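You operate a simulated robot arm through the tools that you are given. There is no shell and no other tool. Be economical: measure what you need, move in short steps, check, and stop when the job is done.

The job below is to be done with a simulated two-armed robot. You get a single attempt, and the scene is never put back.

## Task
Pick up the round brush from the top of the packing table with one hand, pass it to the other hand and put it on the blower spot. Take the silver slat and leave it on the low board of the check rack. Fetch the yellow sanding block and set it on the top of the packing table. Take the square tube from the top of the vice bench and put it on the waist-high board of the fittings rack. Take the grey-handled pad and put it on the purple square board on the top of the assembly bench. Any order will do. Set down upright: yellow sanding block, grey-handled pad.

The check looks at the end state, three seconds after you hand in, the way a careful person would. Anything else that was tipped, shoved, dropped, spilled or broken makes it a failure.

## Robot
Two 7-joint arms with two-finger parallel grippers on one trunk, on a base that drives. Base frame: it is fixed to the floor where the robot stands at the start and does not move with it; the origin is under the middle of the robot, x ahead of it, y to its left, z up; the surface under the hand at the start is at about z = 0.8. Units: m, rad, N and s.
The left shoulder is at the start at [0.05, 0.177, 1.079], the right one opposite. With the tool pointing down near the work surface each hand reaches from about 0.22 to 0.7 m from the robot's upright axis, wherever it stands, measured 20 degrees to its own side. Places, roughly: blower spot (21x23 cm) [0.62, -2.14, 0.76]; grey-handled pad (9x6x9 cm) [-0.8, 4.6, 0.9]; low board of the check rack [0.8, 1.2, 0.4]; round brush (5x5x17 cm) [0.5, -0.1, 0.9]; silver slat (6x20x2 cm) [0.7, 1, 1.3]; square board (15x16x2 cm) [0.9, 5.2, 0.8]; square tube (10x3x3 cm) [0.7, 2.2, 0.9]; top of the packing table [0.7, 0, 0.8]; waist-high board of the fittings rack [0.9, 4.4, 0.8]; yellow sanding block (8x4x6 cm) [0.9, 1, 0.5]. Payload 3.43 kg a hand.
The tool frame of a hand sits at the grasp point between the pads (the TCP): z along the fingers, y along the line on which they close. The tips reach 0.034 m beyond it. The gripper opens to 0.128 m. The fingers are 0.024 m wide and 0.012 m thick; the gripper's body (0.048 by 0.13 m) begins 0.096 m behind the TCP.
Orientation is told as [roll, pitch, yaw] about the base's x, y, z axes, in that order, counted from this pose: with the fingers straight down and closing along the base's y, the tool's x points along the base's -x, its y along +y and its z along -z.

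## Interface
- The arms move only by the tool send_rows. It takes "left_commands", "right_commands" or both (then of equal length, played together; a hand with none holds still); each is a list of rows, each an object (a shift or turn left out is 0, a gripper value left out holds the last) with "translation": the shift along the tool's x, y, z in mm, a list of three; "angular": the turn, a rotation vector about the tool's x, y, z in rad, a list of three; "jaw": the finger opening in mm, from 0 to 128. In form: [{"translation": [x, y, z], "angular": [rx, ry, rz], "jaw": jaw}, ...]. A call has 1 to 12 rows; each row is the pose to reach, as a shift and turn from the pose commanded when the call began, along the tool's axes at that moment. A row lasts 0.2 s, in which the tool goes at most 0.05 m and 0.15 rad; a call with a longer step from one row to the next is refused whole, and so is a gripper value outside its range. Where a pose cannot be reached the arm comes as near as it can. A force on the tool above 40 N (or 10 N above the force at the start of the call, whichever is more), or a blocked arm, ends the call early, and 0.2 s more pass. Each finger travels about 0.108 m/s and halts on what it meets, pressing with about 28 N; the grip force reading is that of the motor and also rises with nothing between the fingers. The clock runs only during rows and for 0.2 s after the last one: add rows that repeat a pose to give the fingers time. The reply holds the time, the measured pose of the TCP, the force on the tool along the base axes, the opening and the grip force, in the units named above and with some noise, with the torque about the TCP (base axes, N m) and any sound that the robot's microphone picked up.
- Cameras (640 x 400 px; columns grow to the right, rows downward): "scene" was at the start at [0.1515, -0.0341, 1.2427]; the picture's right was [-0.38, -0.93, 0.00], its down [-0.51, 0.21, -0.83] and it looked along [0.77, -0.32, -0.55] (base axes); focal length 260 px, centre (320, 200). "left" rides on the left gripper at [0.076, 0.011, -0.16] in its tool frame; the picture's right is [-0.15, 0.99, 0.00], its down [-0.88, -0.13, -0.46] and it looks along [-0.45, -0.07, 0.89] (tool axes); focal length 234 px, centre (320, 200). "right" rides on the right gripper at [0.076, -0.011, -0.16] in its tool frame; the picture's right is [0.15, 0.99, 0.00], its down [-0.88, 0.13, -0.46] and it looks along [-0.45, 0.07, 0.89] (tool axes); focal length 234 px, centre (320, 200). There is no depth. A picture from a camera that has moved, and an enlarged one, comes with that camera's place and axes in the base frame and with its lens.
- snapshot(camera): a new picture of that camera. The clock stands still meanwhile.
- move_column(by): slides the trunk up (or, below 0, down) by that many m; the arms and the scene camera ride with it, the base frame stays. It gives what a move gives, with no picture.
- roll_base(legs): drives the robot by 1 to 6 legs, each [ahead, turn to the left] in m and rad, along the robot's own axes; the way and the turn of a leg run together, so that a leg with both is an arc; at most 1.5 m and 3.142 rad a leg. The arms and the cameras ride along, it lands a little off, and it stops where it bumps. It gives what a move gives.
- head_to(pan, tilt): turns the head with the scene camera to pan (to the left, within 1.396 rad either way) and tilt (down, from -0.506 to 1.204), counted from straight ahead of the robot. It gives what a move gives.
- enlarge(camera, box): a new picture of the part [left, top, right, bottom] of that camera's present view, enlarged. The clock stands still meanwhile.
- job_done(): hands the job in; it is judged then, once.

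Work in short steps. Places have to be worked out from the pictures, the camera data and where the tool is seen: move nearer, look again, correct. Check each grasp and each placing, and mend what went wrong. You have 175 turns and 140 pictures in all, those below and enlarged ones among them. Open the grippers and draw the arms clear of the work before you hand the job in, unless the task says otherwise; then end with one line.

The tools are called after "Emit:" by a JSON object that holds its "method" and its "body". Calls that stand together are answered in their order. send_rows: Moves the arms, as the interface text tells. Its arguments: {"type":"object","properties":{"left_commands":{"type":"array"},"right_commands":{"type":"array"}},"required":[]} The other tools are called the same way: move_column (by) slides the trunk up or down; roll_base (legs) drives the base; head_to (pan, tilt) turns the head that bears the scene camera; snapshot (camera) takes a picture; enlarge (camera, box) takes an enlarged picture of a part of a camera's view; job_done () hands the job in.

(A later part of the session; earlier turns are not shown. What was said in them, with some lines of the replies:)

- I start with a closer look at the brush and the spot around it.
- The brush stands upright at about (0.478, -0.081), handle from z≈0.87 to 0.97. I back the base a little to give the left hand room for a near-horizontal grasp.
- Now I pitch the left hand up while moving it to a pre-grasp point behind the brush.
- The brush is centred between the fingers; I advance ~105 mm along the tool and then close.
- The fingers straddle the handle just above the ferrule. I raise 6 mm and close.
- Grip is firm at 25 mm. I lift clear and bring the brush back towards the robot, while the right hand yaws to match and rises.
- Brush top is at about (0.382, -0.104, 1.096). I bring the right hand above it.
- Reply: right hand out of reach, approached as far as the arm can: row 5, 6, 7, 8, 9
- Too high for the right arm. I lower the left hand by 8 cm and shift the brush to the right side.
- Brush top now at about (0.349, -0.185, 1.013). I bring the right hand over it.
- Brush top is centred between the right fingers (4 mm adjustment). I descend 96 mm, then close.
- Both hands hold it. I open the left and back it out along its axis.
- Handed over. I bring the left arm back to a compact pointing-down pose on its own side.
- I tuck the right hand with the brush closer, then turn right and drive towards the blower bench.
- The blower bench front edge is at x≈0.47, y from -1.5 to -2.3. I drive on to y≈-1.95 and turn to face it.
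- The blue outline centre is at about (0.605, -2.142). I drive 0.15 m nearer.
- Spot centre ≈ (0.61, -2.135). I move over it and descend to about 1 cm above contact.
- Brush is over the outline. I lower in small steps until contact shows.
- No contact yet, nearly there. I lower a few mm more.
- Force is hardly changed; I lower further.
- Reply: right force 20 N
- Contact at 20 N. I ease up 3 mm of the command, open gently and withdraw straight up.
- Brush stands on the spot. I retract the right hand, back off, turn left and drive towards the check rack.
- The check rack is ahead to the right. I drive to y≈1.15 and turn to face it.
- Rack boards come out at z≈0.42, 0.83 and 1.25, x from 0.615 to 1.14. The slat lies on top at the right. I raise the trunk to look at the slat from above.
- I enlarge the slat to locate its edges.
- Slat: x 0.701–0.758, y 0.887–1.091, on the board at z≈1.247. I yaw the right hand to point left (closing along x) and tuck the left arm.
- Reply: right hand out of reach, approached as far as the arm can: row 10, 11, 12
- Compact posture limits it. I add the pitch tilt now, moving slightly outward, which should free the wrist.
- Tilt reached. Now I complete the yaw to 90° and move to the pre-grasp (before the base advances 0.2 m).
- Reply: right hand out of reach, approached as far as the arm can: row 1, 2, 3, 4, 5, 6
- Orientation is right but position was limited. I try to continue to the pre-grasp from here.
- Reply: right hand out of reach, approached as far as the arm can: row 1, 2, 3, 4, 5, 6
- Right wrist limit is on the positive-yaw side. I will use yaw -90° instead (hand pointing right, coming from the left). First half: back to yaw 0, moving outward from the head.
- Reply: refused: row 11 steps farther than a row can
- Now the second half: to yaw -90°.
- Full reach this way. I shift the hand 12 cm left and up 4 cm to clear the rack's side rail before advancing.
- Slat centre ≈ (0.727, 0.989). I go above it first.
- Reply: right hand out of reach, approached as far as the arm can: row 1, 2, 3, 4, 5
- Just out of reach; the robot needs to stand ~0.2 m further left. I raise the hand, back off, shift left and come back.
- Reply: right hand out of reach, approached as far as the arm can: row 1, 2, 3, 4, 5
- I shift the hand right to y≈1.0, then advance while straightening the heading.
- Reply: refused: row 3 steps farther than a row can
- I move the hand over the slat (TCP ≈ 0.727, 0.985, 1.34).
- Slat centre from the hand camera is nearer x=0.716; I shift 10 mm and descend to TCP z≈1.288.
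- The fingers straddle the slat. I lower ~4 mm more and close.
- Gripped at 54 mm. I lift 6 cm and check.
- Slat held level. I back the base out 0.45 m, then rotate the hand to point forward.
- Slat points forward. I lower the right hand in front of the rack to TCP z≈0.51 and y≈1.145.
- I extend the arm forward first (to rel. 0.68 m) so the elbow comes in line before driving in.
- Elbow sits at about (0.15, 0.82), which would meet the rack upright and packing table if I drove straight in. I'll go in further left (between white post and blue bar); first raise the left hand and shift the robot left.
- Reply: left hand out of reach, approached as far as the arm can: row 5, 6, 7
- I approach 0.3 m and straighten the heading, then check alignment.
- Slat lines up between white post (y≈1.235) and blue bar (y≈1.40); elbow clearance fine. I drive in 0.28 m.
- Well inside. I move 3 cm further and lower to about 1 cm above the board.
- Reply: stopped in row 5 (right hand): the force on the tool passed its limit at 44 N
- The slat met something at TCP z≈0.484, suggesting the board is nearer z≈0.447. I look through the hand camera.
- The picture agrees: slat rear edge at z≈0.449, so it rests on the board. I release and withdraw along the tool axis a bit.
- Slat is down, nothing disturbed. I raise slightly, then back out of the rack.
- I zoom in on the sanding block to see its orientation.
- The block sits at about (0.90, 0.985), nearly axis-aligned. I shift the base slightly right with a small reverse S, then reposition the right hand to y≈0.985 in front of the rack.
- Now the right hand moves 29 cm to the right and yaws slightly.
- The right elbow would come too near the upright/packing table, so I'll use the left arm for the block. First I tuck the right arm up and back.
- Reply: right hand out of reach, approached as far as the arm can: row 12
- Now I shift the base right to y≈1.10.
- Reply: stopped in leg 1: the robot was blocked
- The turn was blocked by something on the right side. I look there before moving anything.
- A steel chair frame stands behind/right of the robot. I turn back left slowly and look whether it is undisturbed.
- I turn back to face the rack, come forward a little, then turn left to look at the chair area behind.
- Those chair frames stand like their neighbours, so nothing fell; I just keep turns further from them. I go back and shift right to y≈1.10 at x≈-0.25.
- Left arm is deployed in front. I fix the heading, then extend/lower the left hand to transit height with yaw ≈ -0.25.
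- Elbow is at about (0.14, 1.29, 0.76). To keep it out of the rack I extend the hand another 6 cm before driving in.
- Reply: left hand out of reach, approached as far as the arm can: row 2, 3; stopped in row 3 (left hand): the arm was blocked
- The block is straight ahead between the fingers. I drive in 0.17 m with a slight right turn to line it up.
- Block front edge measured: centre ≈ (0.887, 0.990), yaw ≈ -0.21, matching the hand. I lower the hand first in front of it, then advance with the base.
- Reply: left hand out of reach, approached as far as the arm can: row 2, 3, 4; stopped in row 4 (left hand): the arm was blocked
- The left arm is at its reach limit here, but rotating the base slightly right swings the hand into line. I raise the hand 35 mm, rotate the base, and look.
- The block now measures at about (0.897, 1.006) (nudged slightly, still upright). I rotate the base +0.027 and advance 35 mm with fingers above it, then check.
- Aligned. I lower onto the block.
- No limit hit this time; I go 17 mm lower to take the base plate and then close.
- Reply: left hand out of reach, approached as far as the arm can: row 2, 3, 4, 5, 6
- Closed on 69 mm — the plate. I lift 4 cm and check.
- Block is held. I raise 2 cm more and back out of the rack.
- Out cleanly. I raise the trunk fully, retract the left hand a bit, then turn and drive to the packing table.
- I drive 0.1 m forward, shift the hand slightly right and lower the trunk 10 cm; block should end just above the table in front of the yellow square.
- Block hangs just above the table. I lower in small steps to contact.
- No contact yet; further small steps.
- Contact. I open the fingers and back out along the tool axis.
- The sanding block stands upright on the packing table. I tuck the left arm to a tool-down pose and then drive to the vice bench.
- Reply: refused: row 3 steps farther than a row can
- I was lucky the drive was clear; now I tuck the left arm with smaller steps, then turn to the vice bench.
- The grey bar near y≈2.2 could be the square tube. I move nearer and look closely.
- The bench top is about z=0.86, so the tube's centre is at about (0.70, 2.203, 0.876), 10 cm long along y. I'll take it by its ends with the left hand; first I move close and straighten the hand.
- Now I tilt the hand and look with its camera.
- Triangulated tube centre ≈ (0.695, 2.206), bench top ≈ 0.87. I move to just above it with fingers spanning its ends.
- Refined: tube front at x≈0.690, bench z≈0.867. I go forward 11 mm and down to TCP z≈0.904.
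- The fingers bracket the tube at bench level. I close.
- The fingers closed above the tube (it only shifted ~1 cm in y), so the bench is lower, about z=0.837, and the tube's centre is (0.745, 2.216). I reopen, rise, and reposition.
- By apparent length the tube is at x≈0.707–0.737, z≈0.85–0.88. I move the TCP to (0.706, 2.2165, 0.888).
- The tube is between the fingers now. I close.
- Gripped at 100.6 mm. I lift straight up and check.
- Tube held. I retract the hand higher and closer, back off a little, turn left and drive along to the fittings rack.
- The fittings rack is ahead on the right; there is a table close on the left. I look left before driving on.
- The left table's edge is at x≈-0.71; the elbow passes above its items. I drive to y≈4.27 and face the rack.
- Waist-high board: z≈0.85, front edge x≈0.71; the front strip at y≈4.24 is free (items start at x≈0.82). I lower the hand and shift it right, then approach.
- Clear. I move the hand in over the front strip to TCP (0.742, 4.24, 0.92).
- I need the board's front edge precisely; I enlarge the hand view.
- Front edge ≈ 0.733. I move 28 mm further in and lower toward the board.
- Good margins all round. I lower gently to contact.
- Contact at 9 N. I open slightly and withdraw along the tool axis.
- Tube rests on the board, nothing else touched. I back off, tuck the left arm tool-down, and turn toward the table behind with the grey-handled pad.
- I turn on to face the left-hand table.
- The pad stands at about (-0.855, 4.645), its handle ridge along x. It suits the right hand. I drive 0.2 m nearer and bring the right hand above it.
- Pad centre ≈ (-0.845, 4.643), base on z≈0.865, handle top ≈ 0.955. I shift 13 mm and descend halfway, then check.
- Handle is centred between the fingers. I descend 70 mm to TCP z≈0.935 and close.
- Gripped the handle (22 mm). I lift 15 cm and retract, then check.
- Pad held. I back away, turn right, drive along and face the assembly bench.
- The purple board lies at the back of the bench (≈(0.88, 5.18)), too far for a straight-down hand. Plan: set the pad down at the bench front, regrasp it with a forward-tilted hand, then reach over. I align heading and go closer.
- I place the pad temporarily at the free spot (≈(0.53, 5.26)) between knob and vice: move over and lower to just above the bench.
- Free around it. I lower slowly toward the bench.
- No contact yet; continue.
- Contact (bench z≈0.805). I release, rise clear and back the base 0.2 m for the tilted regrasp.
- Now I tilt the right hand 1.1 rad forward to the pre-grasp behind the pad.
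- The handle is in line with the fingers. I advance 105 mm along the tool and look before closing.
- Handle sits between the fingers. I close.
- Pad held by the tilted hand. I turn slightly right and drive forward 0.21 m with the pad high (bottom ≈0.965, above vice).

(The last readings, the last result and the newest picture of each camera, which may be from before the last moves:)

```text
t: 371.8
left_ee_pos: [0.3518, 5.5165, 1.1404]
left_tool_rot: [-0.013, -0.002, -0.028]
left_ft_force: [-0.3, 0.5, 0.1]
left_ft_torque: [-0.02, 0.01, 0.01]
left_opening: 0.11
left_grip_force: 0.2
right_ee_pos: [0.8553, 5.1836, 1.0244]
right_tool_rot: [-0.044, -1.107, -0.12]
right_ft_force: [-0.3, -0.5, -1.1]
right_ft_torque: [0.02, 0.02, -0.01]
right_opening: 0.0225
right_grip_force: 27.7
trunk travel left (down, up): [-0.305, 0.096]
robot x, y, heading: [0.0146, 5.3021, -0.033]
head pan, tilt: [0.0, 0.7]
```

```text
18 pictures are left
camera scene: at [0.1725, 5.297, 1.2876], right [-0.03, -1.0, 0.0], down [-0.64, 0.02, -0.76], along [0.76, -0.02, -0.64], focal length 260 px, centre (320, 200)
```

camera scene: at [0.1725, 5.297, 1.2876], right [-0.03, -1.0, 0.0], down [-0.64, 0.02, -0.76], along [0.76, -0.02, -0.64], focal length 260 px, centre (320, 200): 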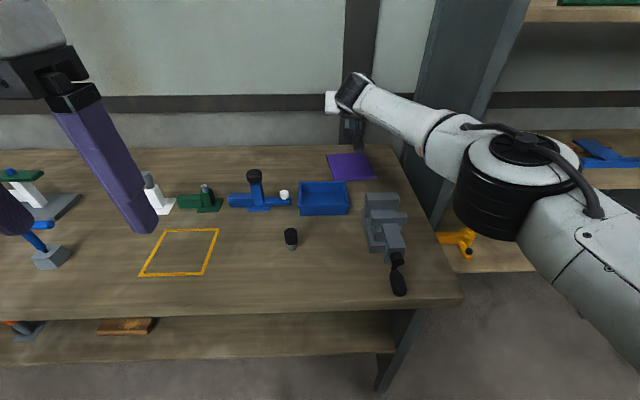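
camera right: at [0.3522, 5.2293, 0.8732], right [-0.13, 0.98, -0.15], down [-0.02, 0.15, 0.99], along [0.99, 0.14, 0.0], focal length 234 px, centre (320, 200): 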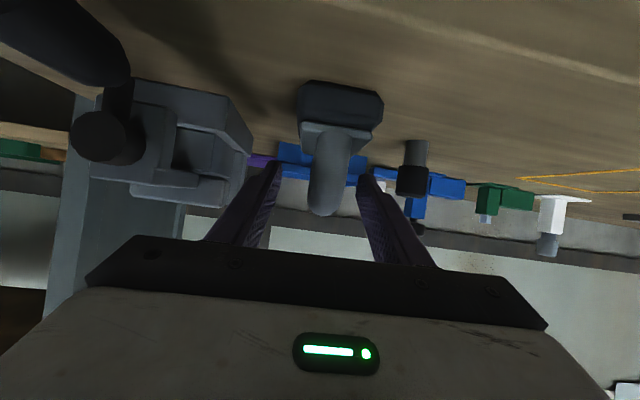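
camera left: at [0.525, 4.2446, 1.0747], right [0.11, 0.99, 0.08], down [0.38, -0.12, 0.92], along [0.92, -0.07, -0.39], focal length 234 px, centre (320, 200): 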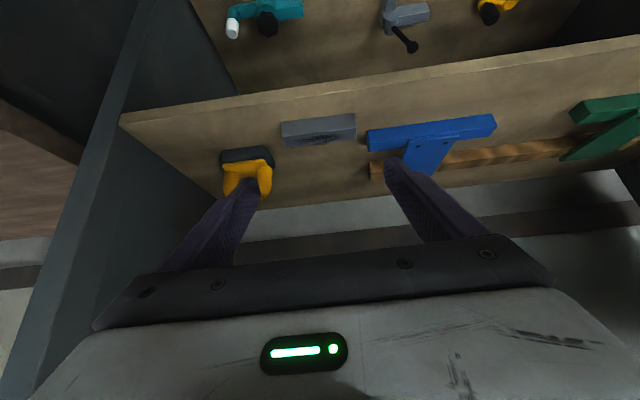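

Reach is fine. I enlarge to measure the purple board exactly.

Emit:
{"method": "enlarge", "body": {"camera": "scene", "box": [280, 90, 440, 230]}}

Emit:
{"method": "snapshot", "body": {"camera": "right"}}

```text
2.86 times, centred on (360, 160) of scene
camera zoom: at [0.1725, 5.297, 1.2876], right [-0.03, -1.0, 0.0], down [-0.64, 0.02, -0.76], along [0.76, -0.02, -0.64], focal length 742 px, centre (206, 314)
```

zoom: 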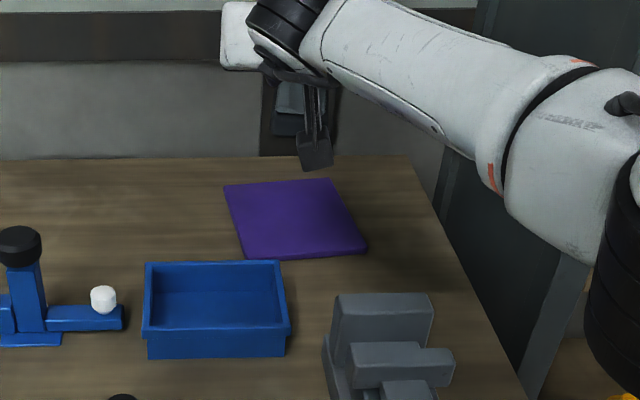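

```text
16 pictures are left
camera right: at [0.6797, 5.2001, 1.0303], right [0.09, 0.98, -0.15], down [0.01, 0.15, 0.99], along [1.0, -0.09, 0.0], focal length 234 px, centre (320, 200)
```

right: 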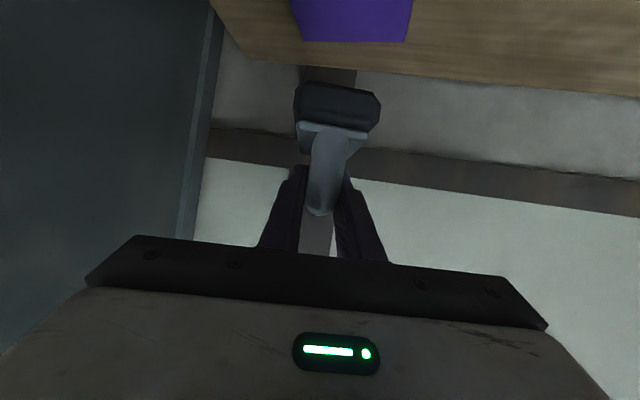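

Board centre ≈ (0.915, 5.178), top ≈0.81. I extend 5 cm further and lower the trunk 12 cm, checking clearance over the vice.

Emit:
{"method": "send_rows", "body": {"right_commands": [{"translation": [-11, 3, 22]}, {"translation": [-22, 6, 44]}, {"translation": [-22, 6, 44]}]}}

Emit:
{"method": "move_column", "body": {"by": -0.09}}

Emit:
{"method": "enlarge", "body": {"camera": "scene", "box": [260, 60, 560, 250]}}

```text
t: 372.6
left_ee_pos: [0.3521, 5.5169, 1.139]
left_tool_rot: [-0.013, 0.0, -0.028]
left_ft_force: [0.3, 0.1, 0.6]
left_ft_torque: [0.03, 0.01, -0.01]
left_opening: 0.1103
left_grip_force: 0.1
right_ee_pos: [0.862, 5.1701, 1.024]
right_tool_rot: [-0.047, -1.107, -0.122]
right_ft_force: [0.1, -0.4, -0.8]
right_ft_torque: [0.01, -0.01, -0.01]
right_opening: 0.0223
right_grip_force: 27.8
right hand out of reach, approached as far as the arm can: row 1, 2, 3
trunk travel left (down, up): [-0.305, 0.096]
robot x, y, heading: [0.0167, 5.3031, -0.033]
head pan, tilt: [0.0, 0.7]
```

```text
t: 373.9
left_ee_pos: [0.3528, 5.5168, 1.0487]
left_tool_rot: [-0.012, -0.002, -0.028]
left_ft_force: [0.3, -0.3, -0.7]
left_ft_torque: [-0.01, -0.03, 0.0]
left_opening: 0.11
left_grip_force: 0.1
right_ee_pos: [0.8617, 5.17, 0.9327]
right_tool_rot: [-0.046, -1.106, -0.123]
right_ft_force: [0.6, -0.2, -0.4]
right_ft_torque: [-0.02, -0.02, 0.0]
right_opening: 0.0222
right_grip_force: 27.6
trunk travel left (down, up): [-0.215, 0.186]
robot x, y, heading: [0.0158, 5.3057, -0.027]
head pan, tilt: [0.0, 0.7]
```

```text
2.11 times, centred on (410, 155) of scene
camera zoom: at [0.1723, 5.2973, 1.1976], right [-0.03, -1.0, 0.0], down [-0.64, 0.02, -0.77], along [0.76, -0.02, -0.64], focal length 546 px, centre (130, 295)
```

zoom: 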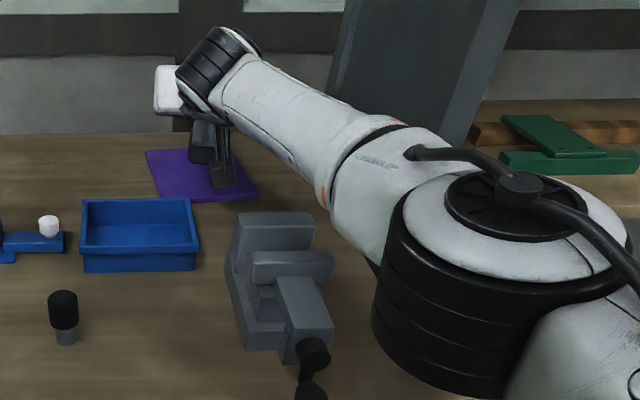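

The arm is at its limit with TCP x=0.862; the pad needs ~4 cm more. I nudge the base 4.5 cm forward (still ~0.33 m from the bench edge).

Emit:
{"method": "roll_base", "body": {"legs": [[0.045, 0]]}}

Emit:
{"method": "enlarge", "body": {"camera": "scene", "box": [280, 80, 420, 200]}}

```text
t: 374.8
left_ee_pos: [0.3964, 5.5157, 1.0499]
left_tool_rot: [-0.012, -0.002, -0.026]
left_ft_force: [0.0, -0.4, 0.1]
left_ft_torque: [-0.01, 0.01, 0.02]
left_opening: 0.1101
left_grip_force: 0.1
right_ee_pos: [0.9072, 5.1675, 0.9323]
right_tool_rot: [-0.046, -1.105, -0.121]
right_ft_force: [0.2, -0.2, -1.3]
right_ft_torque: [-0.01, 0.0, 0.01]
right_opening: 0.0223
right_grip_force: 28.4
trunk travel left (down, up): [-0.215, 0.186]
robot x, y, heading: [0.0616, 5.2999, -0.027]
head pan, tilt: [0.0, 0.7]
```

```text
3.33 times, centred on (350, 140) of scene
camera zoom: at [0.2171, 5.296, 1.1974], right [-0.03, -1.0, 0.0], down [-0.64, 0.02, -0.76], along [0.76, -0.02, -0.64], focal length 865 px, centre (220, 400)
```

zoom: 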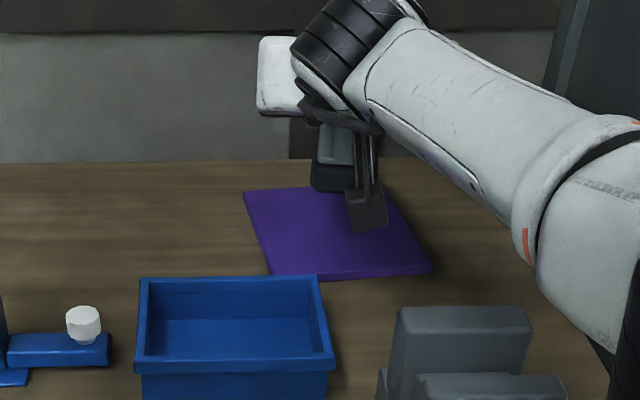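

No bump. Projected footprint falls inside the purple board. I lower the trunk 4 cm, then in small steps to contact.

Emit:
{"method": "move_column", "body": {"by": -0.042}}

Emit:
{"method": "move_column", "body": {"by": -0.005}}

Emit:
{"method": "enlarge", "body": {"camera": "scene", "box": [280, 60, 420, 180]}}

```text
t: 375.6
left_ee_pos: [0.3958, 5.5151, 1.008]
left_tool_rot: [-0.011, -0.002, -0.028]
left_ft_force: [-0.6, -0.2, -0.6]
left_ft_torque: [0.0, -0.02, 0.02]
left_opening: 0.1098
left_grip_force: 0.2
right_ee_pos: [0.906, 5.1676, 0.8917]
right_tool_rot: [-0.044, -1.106, -0.123]
right_ft_force: [0.2, -0.9, -1.4]
right_ft_torque: [0.0, 0.01, 0.03]
right_opening: 0.0225
right_grip_force: 28.5
trunk travel left (down, up): [-0.173, 0.228]
robot x, y, heading: [0.0648, 5.3015, -0.034]
head pan, tilt: [0.0, 0.7]
```

```text
t: 376.2
left_ee_pos: [0.398, 5.5152, 1.0026]
left_tool_rot: [-0.012, 0.0, -0.028]
left_ft_force: [1.0, 0.5, -0.3]
left_ft_torque: [0.0, 0.02, -0.01]
left_opening: 0.1099
left_grip_force: 0.0
right_ee_pos: [0.9054, 5.1683, 0.8857]
right_tool_rot: [-0.044, -1.109, -0.122]
right_ft_force: [0.3, -0.1, -0.7]
right_ft_torque: [-0.01, 0.01, -0.01]
right_opening: 0.0222
right_grip_force: 28.3
trunk travel left (down, up): [-0.168, 0.233]
robot x, y, heading: [0.0654, 5.3011, -0.029]
head pan, tilt: [0.0, 0.7]
```

```text
3.33 times, centred on (350, 120) of scene
camera zoom: at [0.2165, 5.2959, 1.1506], right [-0.03, -1.0, 0.0], down [-0.64, 0.02, -0.76], along [0.76, -0.02, -0.64], focal length 865 px, centre (220, 467)
```

zoom: 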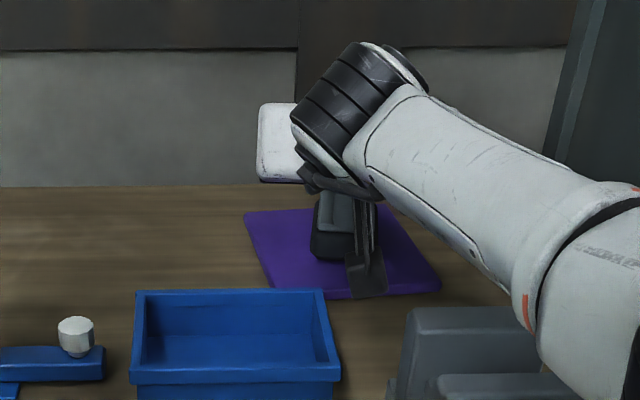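

Over the board and nearly down. Next small steps.

Emit:
{"method": "move_column", "body": {"by": -0.004}}

Emit:
{"method": "move_column", "body": {"by": -0.003}}

```text
t: 376.7
left_ee_pos: [0.3971, 5.516, 0.9982]
left_tool_rot: [-0.013, -0.002, -0.029]
left_ft_force: [-0.6, 0.6, -1.0]
left_ft_torque: [-0.02, 0.01, 0.0]
left_opening: 0.11
left_grip_force: 0.1
right_ee_pos: [0.9056, 5.1677, 0.8815]
right_tool_rot: [-0.045, -1.106, -0.121]
right_ft_force: [0.0, 0.1, -0.8]
right_ft_torque: [0.02, -0.01, 0.03]
right_opening: 0.0224
right_grip_force: 28.0
trunk travel left (down, up): [-0.164, 0.237]
robot x, y, heading: [0.0615, 5.3039, -0.033]
head pan, tilt: [0.0, 0.7]
```

```text
t: 377.2
left_ee_pos: [0.3952, 5.5155, 0.9949]
left_tool_rot: [-0.012, -0.002, -0.028]
left_ft_force: [0.1, 0.4, -0.3]
left_ft_torque: [-0.03, 0.01, 0.04]
left_opening: 0.1099
left_grip_force: 0.0
right_ee_pos: [0.9062, 5.1686, 0.8801]
right_tool_rot: [-0.045, -1.106, -0.123]
right_ft_force: [-0.1, -0.6, 0.3]
right_ft_torque: [-0.04, 0.01, 0.04]
right_opening: 0.0226
right_grip_force: 28.2
trunk travel left (down, up): [-0.161, 0.24]
robot x, y, heading: [0.062, 5.2977, -0.034]
head pan, tilt: [0.0, 0.7]
```

Force is rising slightly; two more tiny steps.

Emit:
{"method": "move_column", "body": {"by": -0.003}}

Emit:
{"method": "enlarge", "body": {"camera": "scene", "box": [300, 100, 400, 170]}}

```text
t: 377.7
left_ee_pos: [0.3956, 5.516, 0.9922]
left_tool_rot: [-0.01, -0.003, -0.028]
left_ft_force: [0.7, 0.5, 0.8]
left_ft_torque: [0.02, 0.0, -0.01]
left_opening: 0.1099
left_grip_force: 0.1
right_ee_pos: [0.9056, 5.1686, 0.8801]
right_tool_rot: [-0.045, -1.108, -0.122]
right_ft_force: [1.7, 0.5, 8.5]
right_ft_torque: [-0.09, 0.28, -0.03]
right_opening: 0.0224
right_grip_force: 27.9
trunk travel left (down, up): [-0.158, 0.243]
robot x, y, heading: [0.0612, 5.3032, -0.032]
head pan, tilt: [0.0, 0.7]
```

```text
5.71 times, centred on (350, 135) of scene
camera zoom: at [0.2157, 5.2962, 1.1409], right [-0.03, -1.0, 0.0], down [-0.64, 0.02, -0.77], along [0.77, -0.02, -0.64], focal length 1483 px, centre (149, 571)
```

zoom: 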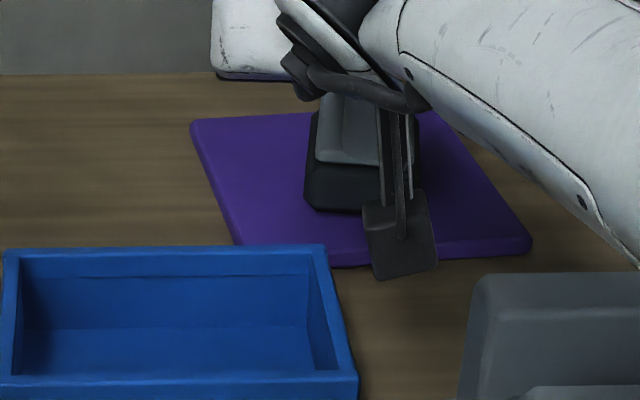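

Pad rests on the board (8.5 N). I open the fingers and raise the trunk straight up.

Emit:
{"method": "send_rows", "body": {"right_commands": [{"translation": [0, 0, 0], "jaw": 35}, {"jaw": 50}, {"jaw": 60}, {"jaw": 60}, {"jaw": 60}]}}

Emit:
{"method": "move_column", "body": {"by": 0.13}}

Emit:
{"method": "snapshot", "body": {"camera": "right"}}

```text
t: 378.9
left_ee_pos: [0.3957, 5.5156, 0.9928]
left_tool_rot: [-0.015, 0.0, -0.029]
left_ft_force: [0.0, -0.3, 0.1]
left_ft_torque: [0.0, 0.03, 0.03]
left_opening: 0.1101
left_grip_force: 0.1
right_ee_pos: [0.9066, 5.1688, 0.8758]
right_tool_rot: [-0.046, -1.107, -0.122]
right_ft_force: [-0.3, -0.3, 0.5]
right_ft_torque: [-0.01, -0.03, 0.0]
right_opening: 0.0601
right_grip_force: 0.1
trunk travel left (down, up): [-0.158, 0.243]
robot x, y, heading: [0.0626, 5.3012, -0.033]
head pan, tilt: [0.0, 0.7]
```

```text
t: 380.5
left_ee_pos: [0.3963, 5.5159, 1.1233]
left_tool_rot: [-0.011, -0.001, -0.026]
left_ft_force: [-0.1, -0.3, 0.0]
left_ft_torque: [-0.02, 0.01, -0.02]
left_opening: 0.1102
left_grip_force: 0.1
right_ee_pos: [0.9064, 5.1689, 1.0061]
right_tool_rot: [-0.045, -1.106, -0.121]
right_ft_force: [-0.3, 1.1, -0.4]
right_ft_torque: [0.0, -0.03, 0.0]
right_opening: 0.06
right_grip_force: 0.0
trunk travel left (down, up): [-0.288, 0.113]
robot x, y, heading: [0.0643, 5.2983, -0.033]
head pan, tilt: [0.0, 0.7]
```

```text
11 pictures are left
camera right: at [0.7304, 5.1856, 1.0104], right [0.09, 0.98, -0.15], down [0.01, 0.15, 0.99], along [1.0, -0.1, 0.0], focal length 234 px, centre (320, 200)
```

right: 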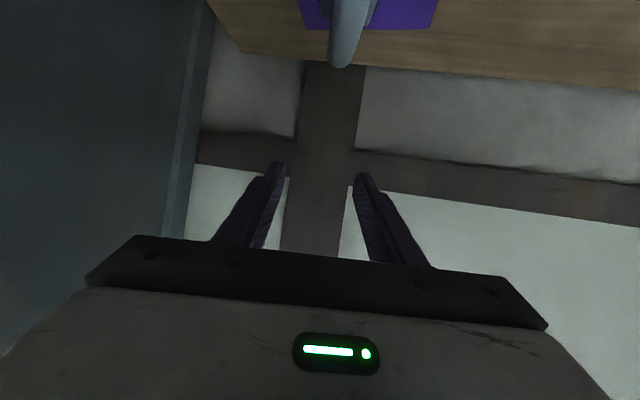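

Free of the handle. I back the base away and verify.

Emit:
{"method": "roll_base", "body": {"legs": [[-0.32, 0]]}}

Emit:
{"method": "send_rows", "body": {"right_commands": [{"translation": [0, -30, -30]}, {"translation": [0, -60, -60]}, {"translation": [0, -90, -90]}, {"translation": [0, -120, -120]}, {"translation": [0, -120, -120]}]}}

Emit:
{"method": "enlarge", "body": {"camera": "scene", "box": [260, 90, 460, 260]}}

```text
t: 382.6
left_ee_pos: [0.0803, 5.5258, 1.1225]
left_tool_rot: [-0.011, 0.0, -0.029]
left_ft_force: [0.4, 0.4, 0.9]
left_ft_torque: [0.0, -0.01, 0.03]
left_opening: 0.1101
left_grip_force: 0.0
right_ee_pos: [0.5887, 5.1773, 1.0073]
right_tool_rot: [-0.045, -1.107, -0.125]
right_ft_force: [0.2, 0.7, -0.5]
right_ft_torque: [0.0, 0.0, 0.04]
right_opening: 0.0601
right_grip_force: 0.1
trunk travel left (down, up): [-0.288, 0.113]
robot x, y, heading: [-0.2523, 5.3129, -0.03]
head pan, tilt: [0.0, 0.7]
```

```text
t: 383.8
left_ee_pos: [0.0821, 5.5263, 1.1224]
left_tool_rot: [-0.012, -0.002, -0.03]
left_ft_force: [-0.3, 0.5, -0.9]
left_ft_torque: [0.01, 0.01, 0.02]
left_opening: 0.1098
left_grip_force: 0.1
right_ee_pos: [0.4656, 5.0787, 1.0629]
right_tool_rot: [-0.045, -1.107, -0.124]
right_ft_force: [-0.2, 0.4, 0.3]
right_ft_torque: [0.0, 0.01, 0.0]
right_opening: 0.06
right_grip_force: 0.1
trunk travel left (down, up): [-0.288, 0.113]
robot x, y, heading: [-0.2556, 5.3074, -0.034]
head pan, tilt: [0.0, 0.7]
```

```text
2.35 times, centred on (360, 175) of scene
camera zoom: at [-0.0994, 5.3061, 1.2705], right [-0.03, -1.0, 0.0], down [-0.64, 0.02, -0.76], along [0.76, -0.02, -0.64], focal length 611 px, centre (226, 259)
```

zoom: 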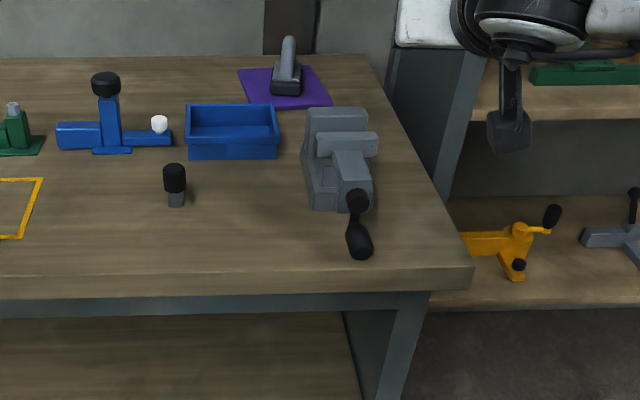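

The pad stands upright on the purple board and all five items are placed. I back off a little more and hand in.

Emit:
{"method": "roll_base", "body": {"legs": [[-0.1, 0]]}}

Emit:
{"method": "job_done", "body": {}}

```text
t: 385.0
left_ee_pos: [-0.0199, 5.5272, 1.1238]
left_tool_rot: [-0.014, -0.004, -0.029]
left_ft_force: [1.1, 0.5, 0.2]
left_ft_torque: [0.03, 0.0, 0.0]
left_opening: 0.1099
left_grip_force: 0.1
right_ee_pos: [0.3643, 5.0814, 1.0637]
right_tool_rot: [-0.046, -1.108, -0.124]
right_ft_force: [-0.1, 0.1, -0.2]
right_ft_torque: [0.01, 0.01, 0.02]
right_opening: 0.06
right_grip_force: 0.0
trunk travel left (down, up): [-0.288, 0.113]
robot x, y, heading: [-0.3531, 5.3186, -0.036]
head pan, tilt: [0.0, 0.7]
```

```text
The job is handed in.
```

I put all five items where you asked and handed the job in, but while turning near the check rack the robot bumped a steel chair frame; it still looked upright afterwards, though I can't rule out that it moved.
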